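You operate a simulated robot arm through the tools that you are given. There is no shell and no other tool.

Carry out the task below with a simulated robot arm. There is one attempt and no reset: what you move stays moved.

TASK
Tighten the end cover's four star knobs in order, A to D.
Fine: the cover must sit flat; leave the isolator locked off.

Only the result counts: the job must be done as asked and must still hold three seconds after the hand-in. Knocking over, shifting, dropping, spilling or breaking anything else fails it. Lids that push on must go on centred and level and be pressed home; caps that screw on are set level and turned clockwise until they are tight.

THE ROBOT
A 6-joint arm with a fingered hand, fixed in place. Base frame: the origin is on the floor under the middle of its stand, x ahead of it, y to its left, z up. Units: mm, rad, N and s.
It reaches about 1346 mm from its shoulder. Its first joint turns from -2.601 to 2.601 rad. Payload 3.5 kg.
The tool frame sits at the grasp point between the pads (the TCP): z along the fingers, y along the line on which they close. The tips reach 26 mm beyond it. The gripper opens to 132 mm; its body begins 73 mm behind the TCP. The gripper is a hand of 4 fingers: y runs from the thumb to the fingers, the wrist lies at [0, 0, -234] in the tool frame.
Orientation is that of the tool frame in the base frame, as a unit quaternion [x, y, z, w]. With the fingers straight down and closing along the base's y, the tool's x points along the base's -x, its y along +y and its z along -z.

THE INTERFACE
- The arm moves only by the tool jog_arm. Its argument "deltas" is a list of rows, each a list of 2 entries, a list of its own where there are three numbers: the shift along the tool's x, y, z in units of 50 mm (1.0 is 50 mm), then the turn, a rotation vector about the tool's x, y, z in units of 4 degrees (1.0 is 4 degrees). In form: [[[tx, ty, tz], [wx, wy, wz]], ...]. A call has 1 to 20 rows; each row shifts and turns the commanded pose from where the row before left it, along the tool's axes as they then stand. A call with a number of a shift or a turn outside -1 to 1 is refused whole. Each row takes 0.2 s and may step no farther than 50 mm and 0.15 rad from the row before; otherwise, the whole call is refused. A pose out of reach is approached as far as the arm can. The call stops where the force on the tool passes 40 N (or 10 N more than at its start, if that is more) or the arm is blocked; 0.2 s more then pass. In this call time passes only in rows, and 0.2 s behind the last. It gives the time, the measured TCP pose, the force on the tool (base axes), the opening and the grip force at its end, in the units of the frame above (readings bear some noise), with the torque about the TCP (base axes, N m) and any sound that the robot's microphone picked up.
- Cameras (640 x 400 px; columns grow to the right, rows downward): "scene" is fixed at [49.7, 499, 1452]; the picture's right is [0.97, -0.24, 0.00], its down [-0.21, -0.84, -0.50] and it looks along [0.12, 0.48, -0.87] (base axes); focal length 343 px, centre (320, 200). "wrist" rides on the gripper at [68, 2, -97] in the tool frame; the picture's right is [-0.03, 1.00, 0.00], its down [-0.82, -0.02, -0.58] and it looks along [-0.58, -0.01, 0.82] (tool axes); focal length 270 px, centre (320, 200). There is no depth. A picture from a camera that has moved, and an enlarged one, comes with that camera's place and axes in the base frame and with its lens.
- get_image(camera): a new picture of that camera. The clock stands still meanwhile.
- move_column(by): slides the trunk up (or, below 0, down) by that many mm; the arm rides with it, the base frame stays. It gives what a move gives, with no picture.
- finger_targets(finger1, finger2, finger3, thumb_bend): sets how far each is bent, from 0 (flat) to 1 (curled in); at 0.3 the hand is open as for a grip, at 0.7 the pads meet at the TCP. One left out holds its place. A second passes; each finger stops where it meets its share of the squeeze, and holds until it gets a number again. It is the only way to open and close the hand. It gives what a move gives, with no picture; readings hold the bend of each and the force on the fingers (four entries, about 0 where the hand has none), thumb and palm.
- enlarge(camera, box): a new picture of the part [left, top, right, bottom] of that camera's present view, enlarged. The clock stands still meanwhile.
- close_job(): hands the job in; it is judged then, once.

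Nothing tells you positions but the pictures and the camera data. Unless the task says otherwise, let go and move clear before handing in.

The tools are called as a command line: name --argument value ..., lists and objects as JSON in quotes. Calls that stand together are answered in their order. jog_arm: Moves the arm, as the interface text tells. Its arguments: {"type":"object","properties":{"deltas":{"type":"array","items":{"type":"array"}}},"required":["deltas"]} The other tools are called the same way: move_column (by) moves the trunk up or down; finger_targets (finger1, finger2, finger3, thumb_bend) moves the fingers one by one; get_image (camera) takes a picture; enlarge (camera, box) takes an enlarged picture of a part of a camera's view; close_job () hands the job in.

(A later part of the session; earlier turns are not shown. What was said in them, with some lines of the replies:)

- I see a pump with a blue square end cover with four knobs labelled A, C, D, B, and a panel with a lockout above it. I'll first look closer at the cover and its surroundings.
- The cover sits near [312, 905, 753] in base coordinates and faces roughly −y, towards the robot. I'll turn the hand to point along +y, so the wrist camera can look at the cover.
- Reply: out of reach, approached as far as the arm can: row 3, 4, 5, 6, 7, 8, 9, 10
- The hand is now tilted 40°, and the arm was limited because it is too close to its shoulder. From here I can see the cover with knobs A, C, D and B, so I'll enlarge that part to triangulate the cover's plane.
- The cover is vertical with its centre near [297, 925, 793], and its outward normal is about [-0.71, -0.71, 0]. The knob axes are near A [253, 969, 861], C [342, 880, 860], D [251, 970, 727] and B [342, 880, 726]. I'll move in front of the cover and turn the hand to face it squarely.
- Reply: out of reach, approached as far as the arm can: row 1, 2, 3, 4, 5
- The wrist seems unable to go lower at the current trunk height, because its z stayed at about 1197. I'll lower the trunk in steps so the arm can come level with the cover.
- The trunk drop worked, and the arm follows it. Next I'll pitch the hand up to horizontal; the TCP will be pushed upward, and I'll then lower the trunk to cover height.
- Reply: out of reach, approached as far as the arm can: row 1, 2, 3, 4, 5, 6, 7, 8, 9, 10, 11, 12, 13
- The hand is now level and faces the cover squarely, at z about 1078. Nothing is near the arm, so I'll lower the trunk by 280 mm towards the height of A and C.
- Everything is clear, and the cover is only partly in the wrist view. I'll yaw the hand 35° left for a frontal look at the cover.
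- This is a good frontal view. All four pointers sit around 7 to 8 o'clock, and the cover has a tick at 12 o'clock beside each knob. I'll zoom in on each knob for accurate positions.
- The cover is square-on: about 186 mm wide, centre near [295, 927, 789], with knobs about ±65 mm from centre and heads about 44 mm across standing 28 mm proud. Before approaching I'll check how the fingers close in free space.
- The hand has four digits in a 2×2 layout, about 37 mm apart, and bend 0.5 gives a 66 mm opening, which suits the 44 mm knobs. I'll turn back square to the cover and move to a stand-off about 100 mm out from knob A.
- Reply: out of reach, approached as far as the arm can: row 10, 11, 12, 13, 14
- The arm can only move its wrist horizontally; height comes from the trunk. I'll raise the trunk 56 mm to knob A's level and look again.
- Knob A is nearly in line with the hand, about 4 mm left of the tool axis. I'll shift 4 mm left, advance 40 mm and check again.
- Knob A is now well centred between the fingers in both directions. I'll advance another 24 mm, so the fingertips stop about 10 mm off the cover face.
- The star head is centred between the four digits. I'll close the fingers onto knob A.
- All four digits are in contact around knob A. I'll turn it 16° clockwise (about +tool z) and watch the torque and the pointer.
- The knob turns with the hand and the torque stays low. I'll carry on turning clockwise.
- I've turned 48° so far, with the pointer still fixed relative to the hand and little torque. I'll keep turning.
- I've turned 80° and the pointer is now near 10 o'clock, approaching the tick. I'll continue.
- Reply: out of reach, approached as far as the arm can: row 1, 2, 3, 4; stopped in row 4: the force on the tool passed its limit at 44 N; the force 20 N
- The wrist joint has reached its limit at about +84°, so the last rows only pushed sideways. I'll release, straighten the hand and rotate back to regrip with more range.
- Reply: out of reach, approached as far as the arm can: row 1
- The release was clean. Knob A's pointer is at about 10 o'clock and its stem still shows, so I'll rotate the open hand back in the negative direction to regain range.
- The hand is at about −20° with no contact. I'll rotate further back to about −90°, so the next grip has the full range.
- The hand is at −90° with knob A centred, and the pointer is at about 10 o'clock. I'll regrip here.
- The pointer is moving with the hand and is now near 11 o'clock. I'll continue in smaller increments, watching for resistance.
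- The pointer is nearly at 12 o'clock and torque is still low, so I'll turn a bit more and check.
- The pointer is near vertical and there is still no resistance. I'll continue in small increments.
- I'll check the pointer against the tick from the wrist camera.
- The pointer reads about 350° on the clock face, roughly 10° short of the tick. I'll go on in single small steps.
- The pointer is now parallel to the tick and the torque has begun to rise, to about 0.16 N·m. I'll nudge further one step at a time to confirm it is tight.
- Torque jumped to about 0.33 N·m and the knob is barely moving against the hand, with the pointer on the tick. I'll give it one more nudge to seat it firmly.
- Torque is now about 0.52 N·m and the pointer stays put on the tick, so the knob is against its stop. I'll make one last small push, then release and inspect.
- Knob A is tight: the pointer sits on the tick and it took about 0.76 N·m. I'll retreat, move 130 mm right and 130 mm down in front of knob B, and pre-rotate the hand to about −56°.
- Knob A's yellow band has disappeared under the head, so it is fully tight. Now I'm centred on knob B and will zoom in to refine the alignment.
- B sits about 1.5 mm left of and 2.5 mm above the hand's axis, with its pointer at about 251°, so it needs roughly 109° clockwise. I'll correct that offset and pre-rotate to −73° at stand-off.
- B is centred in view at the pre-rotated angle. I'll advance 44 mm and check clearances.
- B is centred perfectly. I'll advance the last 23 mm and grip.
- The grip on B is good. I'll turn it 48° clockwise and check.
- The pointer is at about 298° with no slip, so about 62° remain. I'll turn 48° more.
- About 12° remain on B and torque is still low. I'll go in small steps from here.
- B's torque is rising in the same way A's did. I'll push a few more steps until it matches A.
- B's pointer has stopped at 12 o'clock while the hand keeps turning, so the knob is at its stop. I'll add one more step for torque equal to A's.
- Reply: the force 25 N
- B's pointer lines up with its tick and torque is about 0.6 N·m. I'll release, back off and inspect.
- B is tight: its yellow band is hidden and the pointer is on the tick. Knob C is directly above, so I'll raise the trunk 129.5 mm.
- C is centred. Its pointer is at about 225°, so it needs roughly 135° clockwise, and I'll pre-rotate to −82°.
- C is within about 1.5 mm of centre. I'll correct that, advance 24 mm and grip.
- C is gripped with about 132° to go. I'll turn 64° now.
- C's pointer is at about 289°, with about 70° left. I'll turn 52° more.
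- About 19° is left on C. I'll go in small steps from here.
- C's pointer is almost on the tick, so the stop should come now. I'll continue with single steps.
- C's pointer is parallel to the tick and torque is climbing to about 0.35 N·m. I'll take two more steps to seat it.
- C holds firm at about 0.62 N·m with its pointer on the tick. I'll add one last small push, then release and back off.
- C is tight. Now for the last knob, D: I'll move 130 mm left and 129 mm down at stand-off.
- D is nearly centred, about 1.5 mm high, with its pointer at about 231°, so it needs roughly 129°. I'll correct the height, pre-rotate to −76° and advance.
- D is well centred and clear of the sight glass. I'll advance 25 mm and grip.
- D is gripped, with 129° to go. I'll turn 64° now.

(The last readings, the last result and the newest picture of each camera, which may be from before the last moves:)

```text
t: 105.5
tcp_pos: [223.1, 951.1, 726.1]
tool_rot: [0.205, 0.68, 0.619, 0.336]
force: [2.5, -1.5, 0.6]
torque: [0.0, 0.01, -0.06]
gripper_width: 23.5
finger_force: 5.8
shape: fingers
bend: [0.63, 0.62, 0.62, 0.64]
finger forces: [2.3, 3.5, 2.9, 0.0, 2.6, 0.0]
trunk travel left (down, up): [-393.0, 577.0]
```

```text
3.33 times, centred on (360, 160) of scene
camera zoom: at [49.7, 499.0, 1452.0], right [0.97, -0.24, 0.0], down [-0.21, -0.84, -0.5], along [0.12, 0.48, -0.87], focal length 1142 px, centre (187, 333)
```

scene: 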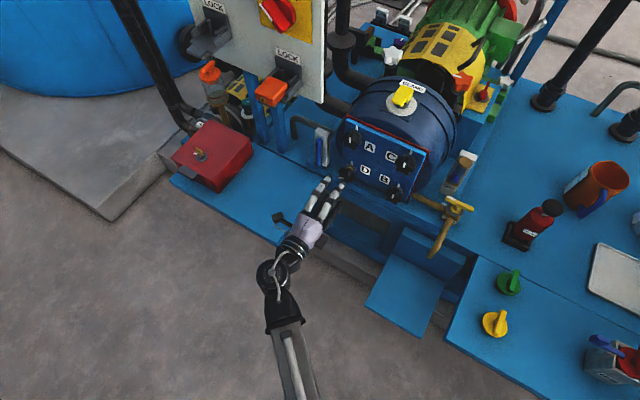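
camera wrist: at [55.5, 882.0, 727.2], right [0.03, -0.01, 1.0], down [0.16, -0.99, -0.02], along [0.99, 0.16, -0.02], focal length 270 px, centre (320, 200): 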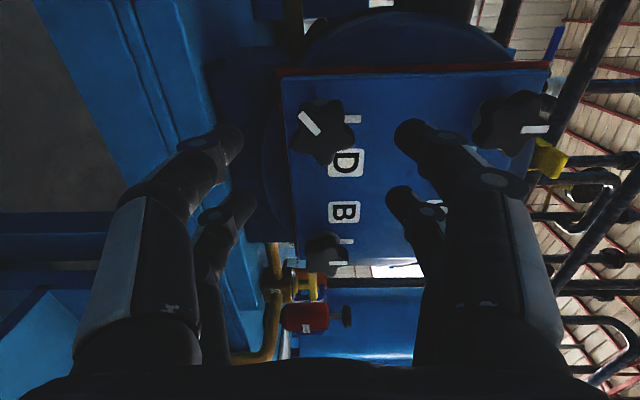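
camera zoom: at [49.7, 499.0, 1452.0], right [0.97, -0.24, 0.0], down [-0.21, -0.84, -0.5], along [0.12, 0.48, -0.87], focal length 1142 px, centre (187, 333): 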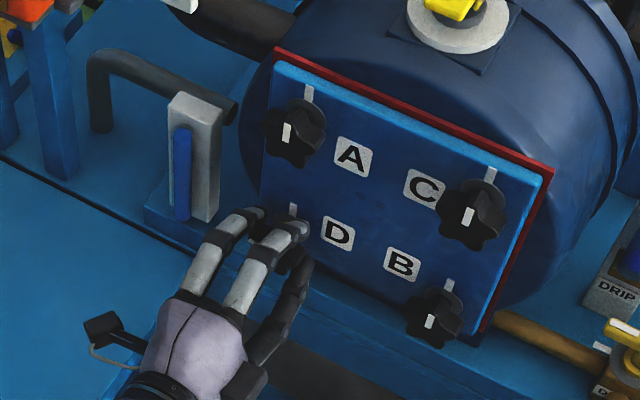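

D is turning without slip, with about 65° left. I'll turn 48° more, then go in single steps.

jog_arm --deltas '[[[0, 0, 0], [0, 0, 1]], [[0, 0, 0], [0, 0, 1]], [[0, 0, 0], [0, 0, 1]], [[0, 0, 0], [0, 0, 1]], [[0, 0, 0], [0, 0, 1]], [[0, 0, 0], [0, 0, 1]], [[0, 0, 0], [0, 0, 1]], [[0, 0, 0], [0, 0, 1]], [[0, 0, 0], [0, 0, 1]], [[0, 0, 0], [0, 0, 1]], [[0, 0, 0], [0, 0, 1]], [[0, 0, 0], [0, 0, 1]]]'

jog_arm --deltas '[[[0, 0, 0], [0, 0, 1]], [[0, 0, 0], [0, 0, 1]]]'

enlarge --camera "wrist" --box '[220, 90, 420, 260]'

```text
t: 108.1
tcp_pos: [223.8, 951.2, 725.8]
tool_rot: [0.463, 0.539, 0.701, 0.056]
force: [2.3, 0.9, 0.6]
torque: [0.01, -0.05, -0.01]
gripper_width: 23.5
finger_force: 5.7
shape: fingers
bend: [0.63, 0.62, 0.63, 0.64]
finger forces: [3.4, 3.3, 2.7, 0.0, 2.6, 0.0]
trunk travel left (down, up): [-393.0, 577.0]
```

```text
t: 108.7
tcp_pos: [222.5, 950.1, 727.1]
tool_rot: [0.499, 0.506, 0.703, 0.007]
force: [2.1, 0.4, 0.9]
torque: [0.05, -0.05, 0.0]
gripper_width: 23.8
finger_force: 6.0
shape: fingers
bend: [0.63, 0.62, 0.63, 0.64]
finger forces: [3.6, 3.1, 2.6, 0.0, 2.6, 0.0]
trunk travel left (down, up): [-393.0, 577.0]
```

```text
2.35 times, centred on (320, 175) of wrist
camera zoom: at [120.8, 917.7, 775.2], right [0.51, -0.5, 0.7], down [-0.01, -0.82, -0.58], along [0.86, 0.28, -0.42], focal length 636 px, centre (320, 259)
```

zoom: 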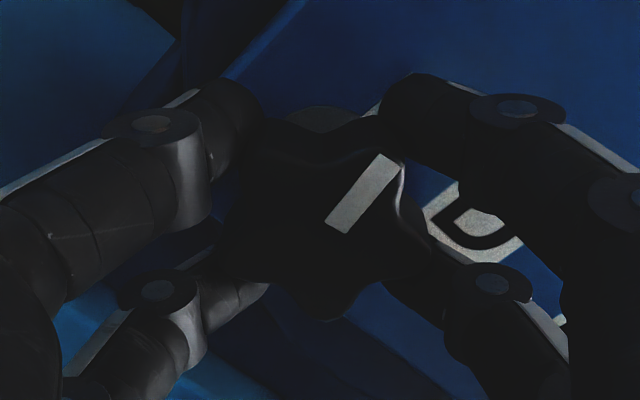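

About 10° remain on D. I'll take single steps to the stop.

jog_arm --deltas '[[[0, 0, 0], [0, 0, 1]], [[0, 0, 0], [0, 0, 1]]]'

jog_arm --deltas '[[[0, 0, 0], [0, 0, 1]]]'

jog_arm --deltas '[[[0, 0, 0], [0, 0, 1]]]'

enlarge --camera "wrist" --box '[220, 90, 420, 260]'

```text
t: 109.3
tcp_pos: [224.0, 951.0, 724.5]
tool_rot: [0.534, 0.469, 0.702, -0.043]
force: [2.6, 0.2, 2.2]
torque: [0.03, -0.05, 0.01]
gripper_width: 23.5
finger_force: 6.2
shape: fingers
bend: [0.63, 0.62, 0.63, 0.64]
finger forces: [3.6, 3.1, 2.4, 0.1, 2.6, 0.0]
trunk travel left (down, up): [-393.0, 577.0]
```

```text
t: 109.7
tcp_pos: [222.9, 951.5, 724.8]
tool_rot: [0.55, 0.451, 0.7, -0.067]
force: [2.3, 1.1, 2.1]
torque: [0.01, -0.13, -0.01]
gripper_width: 23.5
finger_force: 6.1
shape: fingers
bend: [0.63, 0.62, 0.63, 0.64]
finger forces: [4.0, 3.1, 2.5, 0.0, 2.7, 0.0]
trunk travel left (down, up): [-393.0, 577.0]
```

```text
t: 110.1
tcp_pos: [222.4, 951.9, 723.8]
tool_rot: [0.565, 0.431, 0.698, -0.091]
force: [1.4, 1.8, 0.9]
torque: [-0.15, -0.18, 0.02]
gripper_width: 23.3
finger_force: 7.7
shape: fingers
bend: [0.63, 0.62, 0.63, 0.64]
finger forces: [5.8, 3.1, 3.9, 0.0, 3.0, 0.1]
trunk travel left (down, up): [-393.0, 577.0]
```

```text
2.35 times, centred on (320, 175) of wrist
camera zoom: at [131.5, 907.0, 786.5], right [0.62, -0.62, 0.48], down [-0.14, -0.69, -0.71], along [0.77, 0.38, -0.52], focal length 636 px, centre (320, 259)
```

zoom: 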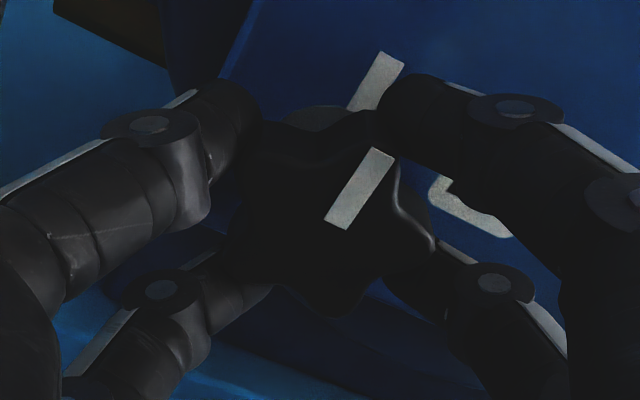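

D's pointer is now parallel to its tick and the torque has started to climb. I'll take three more steps to tighten it as I did the others.

jog_arm --deltas '[[[0, 0, 0], [0, 0, 1]]]'

jog_arm --deltas '[[[0, 0, 0], [0, 0, 1]]]'

jog_arm --deltas '[[[0, 0, 0], [0, 0, 0.8]]]'

enlarge --camera "wrist" --box '[220, 90, 420, 260]'

```text
t: 110.5
tcp_pos: [221.8, 951.0, 725.1]
tool_rot: [0.579, 0.411, 0.694, -0.116]
force: [0.5, 1.9, 2.7]
torque: [-0.22, -0.35, 0.03]
gripper_width: 22.8
finger_force: 11.0
shape: fingers
bend: [0.63, 0.62, 0.63, 0.64]
finger forces: [8.6, 3.3, 6.2, 0.1, 3.4, 0.0]
trunk travel left (down, up): [-393.0, 577.0]
```

```text
t: 110.9
tcp_pos: [223.2, 951.4, 727.1]
tool_rot: [0.594, 0.391, 0.69, -0.139]
force: [0.6, 3.0, 5.2]
torque: [-0.3, -0.48, 0.05]
gripper_width: 22.9
finger_force: 15.4
shape: fingers
bend: [0.63, 0.62, 0.64, 0.64]
finger forces: [13.5, 3.3, 10.1, 0.0, 3.3, 0.0]
trunk travel left (down, up): [-393.0, 577.0]
```

```text
t: 111.3
tcp_pos: [222.4, 950.0, 726.2]
tool_rot: [0.605, 0.373, 0.686, -0.158]
force: [0.5, 2.9, 6.3]
torque: [-0.36, -0.61, 0.02]
gripper_width: 22.0
finger_force: 19.7
shape: fingers
bend: [0.64, 0.62, 0.64, 0.64]
finger forces: [19.2, 3.1, 14.8, 0.0, 2.7, 0.0]
trunk travel left (down, up): [-393.0, 577.0]
```

```text
2.35 times, centred on (320, 175) of wrist
camera zoom: at [140.4, 898.1, 791.9], right [0.67, -0.68, 0.3], down [-0.24, -0.58, -0.77], along [0.7, 0.45, -0.56], focal length 636 px, centre (320, 259)
```

zoom: 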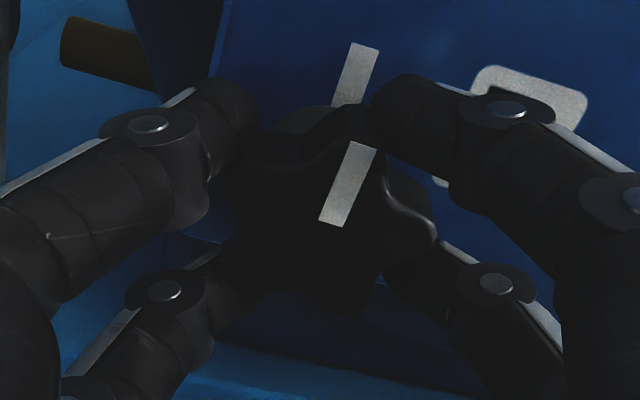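

D is tight at about 0.69 N·m with its pointer on the tick. I'll release and back well away, then inspect all four knobs and the cover.

finger_targets --finger1 0.48 --finger2 0.48 --finger3 0.48 --thumb_bend 0.48

jog_arm --deltas '[[[0, 0, -0.7], [0, 0, 0]], [[0, 0, -0.7], [0, 0, 0]], [[0, 0, 0], [0, 0, -1]], [[0, 0, 0], [0, 0, -1]], [[0, 0, 0], [0, 0, -1]], [[0, 0, 0], [0, 0, -1]], [[0, 0, 0], [0, 0, -1]], [[0, 0, 0], [0, 0, -1]], [[0, 0, 0], [0, 0, -1]], [[0, 0, 0], [0, 0, -1]], [[0, 0, 0], [0, 0, -1]], [[0, 0, 0], [0, 0, -1]], [[0, 0, 0], [0, 0, -1]], [[0, 0, 0], [0, 0, -1]], [[0, 0, 0], [0, 0, -1]], [[0, 0, 0], [0, 0, -1]], [[0, 0, 0], [0, 0, -1]], [[0, 0, 0], [0, 0, -1]], [[0, 0, 0], [0, 0, -1]], [[0, 0, 0], [0, 0, -1]]]'

jog_arm --deltas '[[[-0.3, 0, -0.7], [0, 0, 0]], [[-0.3, 0, -0.7], [0, 0, 0]], [[-0.3, 0, -0.7], [0, 0, 0]]]'

move_column --by 70

get_image --camera "wrist"

enlarge --camera "scene" --box '[330, 110, 430, 210]'

```text
t: 112.3
tcp_pos: [223.2, 951.2, 725.5]
tool_rot: [0.605, 0.373, 0.686, -0.159]
force: [0.2, 1.4, -0.4]
torque: [0.01, 0.0, 0.02]
gripper_width: 72.0
finger_force: 0.0
shape: fingers
bend: [0.48, 0.48, 0.48, 0.48]
finger forces: [0.0, 0.0, 0.1, 0.0, 0.0, 0.0]
trunk travel left (down, up): [-393.0, 577.0]
```

```text
t: 116.5
tcp_pos: [173.1, 902.8, 725.0]
tool_rot: [0.269, 0.657, 0.648, 0.276]
force: [-0.3, -0.1, -0.8]
torque: [0.01, -0.05, -0.01]
gripper_width: 72.2
finger_force: 0.1
shape: fingers
bend: [0.48, 0.48, 0.48, 0.48]
finger forces: [0.1, 0.0, 0.0, 0.1, 0.0, 0.1]
trunk travel left (down, up): [-393.0, 577.0]
```

```text
t: 117.3
tcp_pos: [128.7, 796.1, 724.9]
tool_rot: [0.269, 0.656, 0.649, 0.275]
force: [-0.6, 0.2, 0.3]
torque: [-0.02, 0.0, -0.02]
gripper_width: 71.9
finger_force: 0.0
shape: fingers
bend: [0.48, 0.48, 0.48, 0.48]
finger forces: [0.1, 0.0, 0.0, 0.0, 0.0, 0.1]
trunk travel left (down, up): [-393.0, 577.0]
```

```text
t: 118.4
tcp_pos: [128.8, 795.7, 796.6]
tool_rot: [0.269, 0.657, 0.648, 0.275]
force: [-1.0, 0.3, -0.4]
torque: [-0.03, 0.01, -0.01]
gripper_width: 72.1
finger_force: 0.0
shape: fingers
bend: [0.48, 0.48, 0.48, 0.48]
finger forces: [0.1, 0.1, 0.0, 0.1, 0.0, 0.0]
trunk travel left (down, up): [-463.0, 507.0]
```

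```text
taken
camera wrist: at [12.8, 776.8, 797.5], right [0.01, 0.0, 1.0], down [0.16, -0.99, -0.01], along [0.99, 0.16, -0.01], focal length 270 px, centre (320, 200)
```

wrist: 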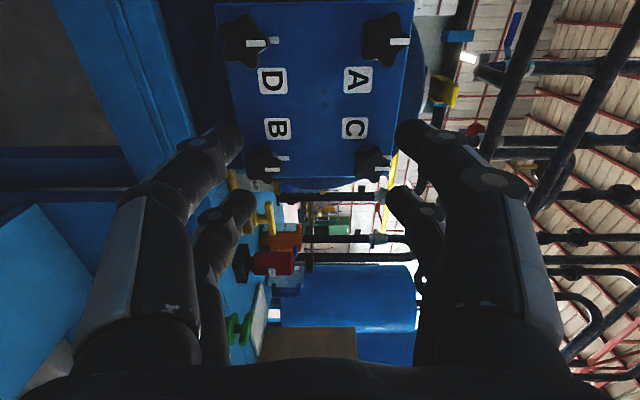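

```text
4.00 times, centred on (380, 160) of scene
camera zoom: at [49.7, 499.0, 1452.0], right [0.97, -0.24, 0.0], down [-0.21, -0.84, -0.5], along [0.12, 0.48, -0.87], focal length 1371 px, centre (80, 360)
```

zoom: 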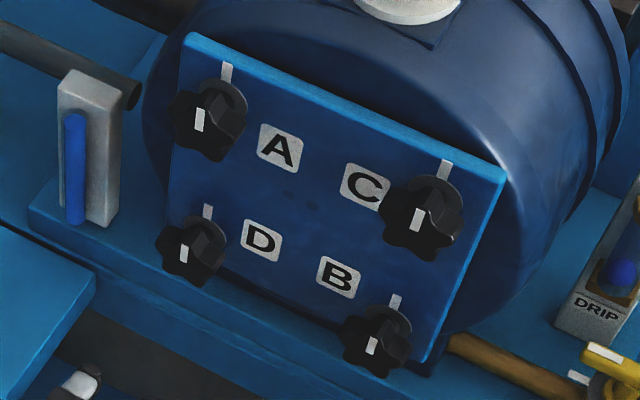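

The red edge behind the cover has vanished, so the cover has seated flat. All four yellow bands are hidden and all the pointers are upright. I'll check the isolator and lock area, and the knobs up close, before handing in.

enlarge --camera "scene" --box '[160, 0, 340, 200]'

enlarge --camera "wrist" --box '[210, 0, 430, 190]'

get_image --camera "scene"

```text
2.00 times, centred on (250, 100) of scene
camera zoom: at [49.7, 499.0, 1452.0], right [0.97, -0.24, 0.0], down [-0.21, -0.84, -0.5], along [0.12, 0.48, -0.87], focal length 685 px, centre (460, 400)
```

zoom: 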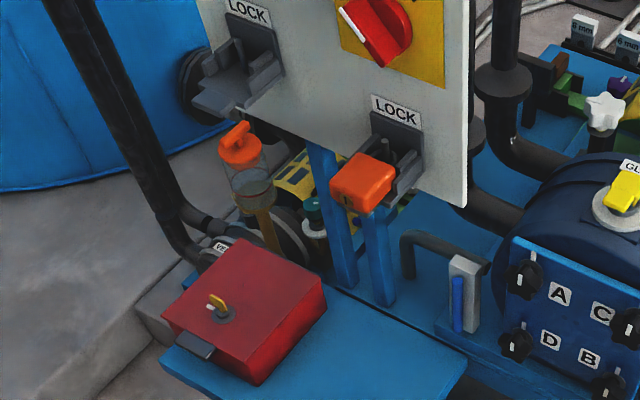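

```text
2.11 times, centred on (320, 95) of wrist
camera zoom: at [12.8, 776.8, 797.5], right [0.01, 0.0, 1.0], down [0.16, -0.99, -0.01], along [0.99, 0.16, -0.01], focal length 569 px, centre (320, 421)
```

zoom: 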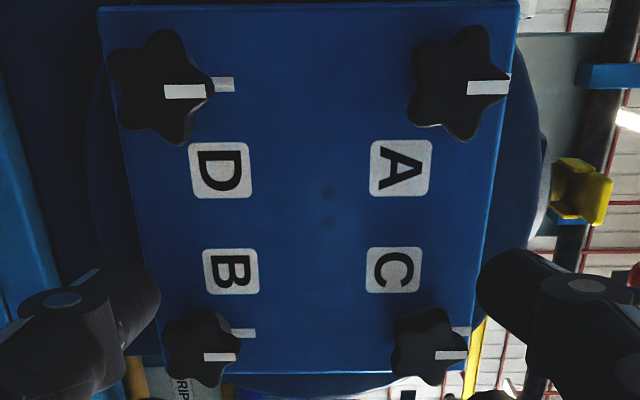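

```text
taken
```

scene: 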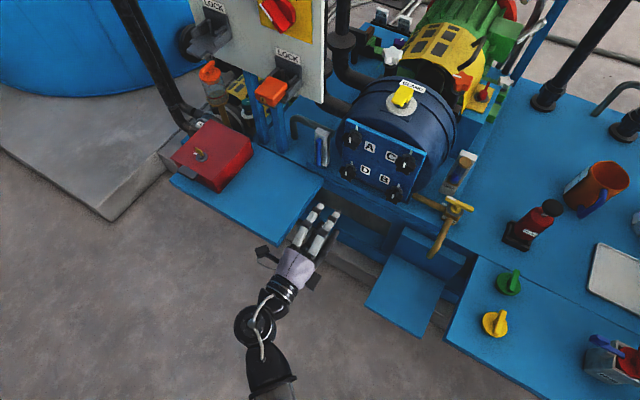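

All four knobs were tightened in order A, B, C, D; each pointer is on its tick and the cover is flat against the body. The isolator and its padlock look the same as at the start, and the hand is clear of everything, so I'm handing the job in.

close_job

```text
The job is handed in.
```

I tightened the four star knobs in order A, B, C, D, and the end cover now sits flat. I've handed the job in; no verdict has come back.

- **Knobs:** each one was turned clockwise to its stop, at about 0.6 to 0.76 N·m. All four pointers are on their ticks, and the yellow bands are hidden under the heads.
- **Knob A:** this one took two grips, because the wrist reached its turning limit partway. The arm pushed sideways on the knob with about 44 N before it stopped. The knob looked fine afterwards and tightened normally.
- **Cover:** the red edge that showed behind it at the start is gone.
- **Isolator:** I didn't touch it. The switch and the padlock look the same as at the start.

I saw nothing else moved in the final pictures. The hand is open, about 200 mm clear of the cover.
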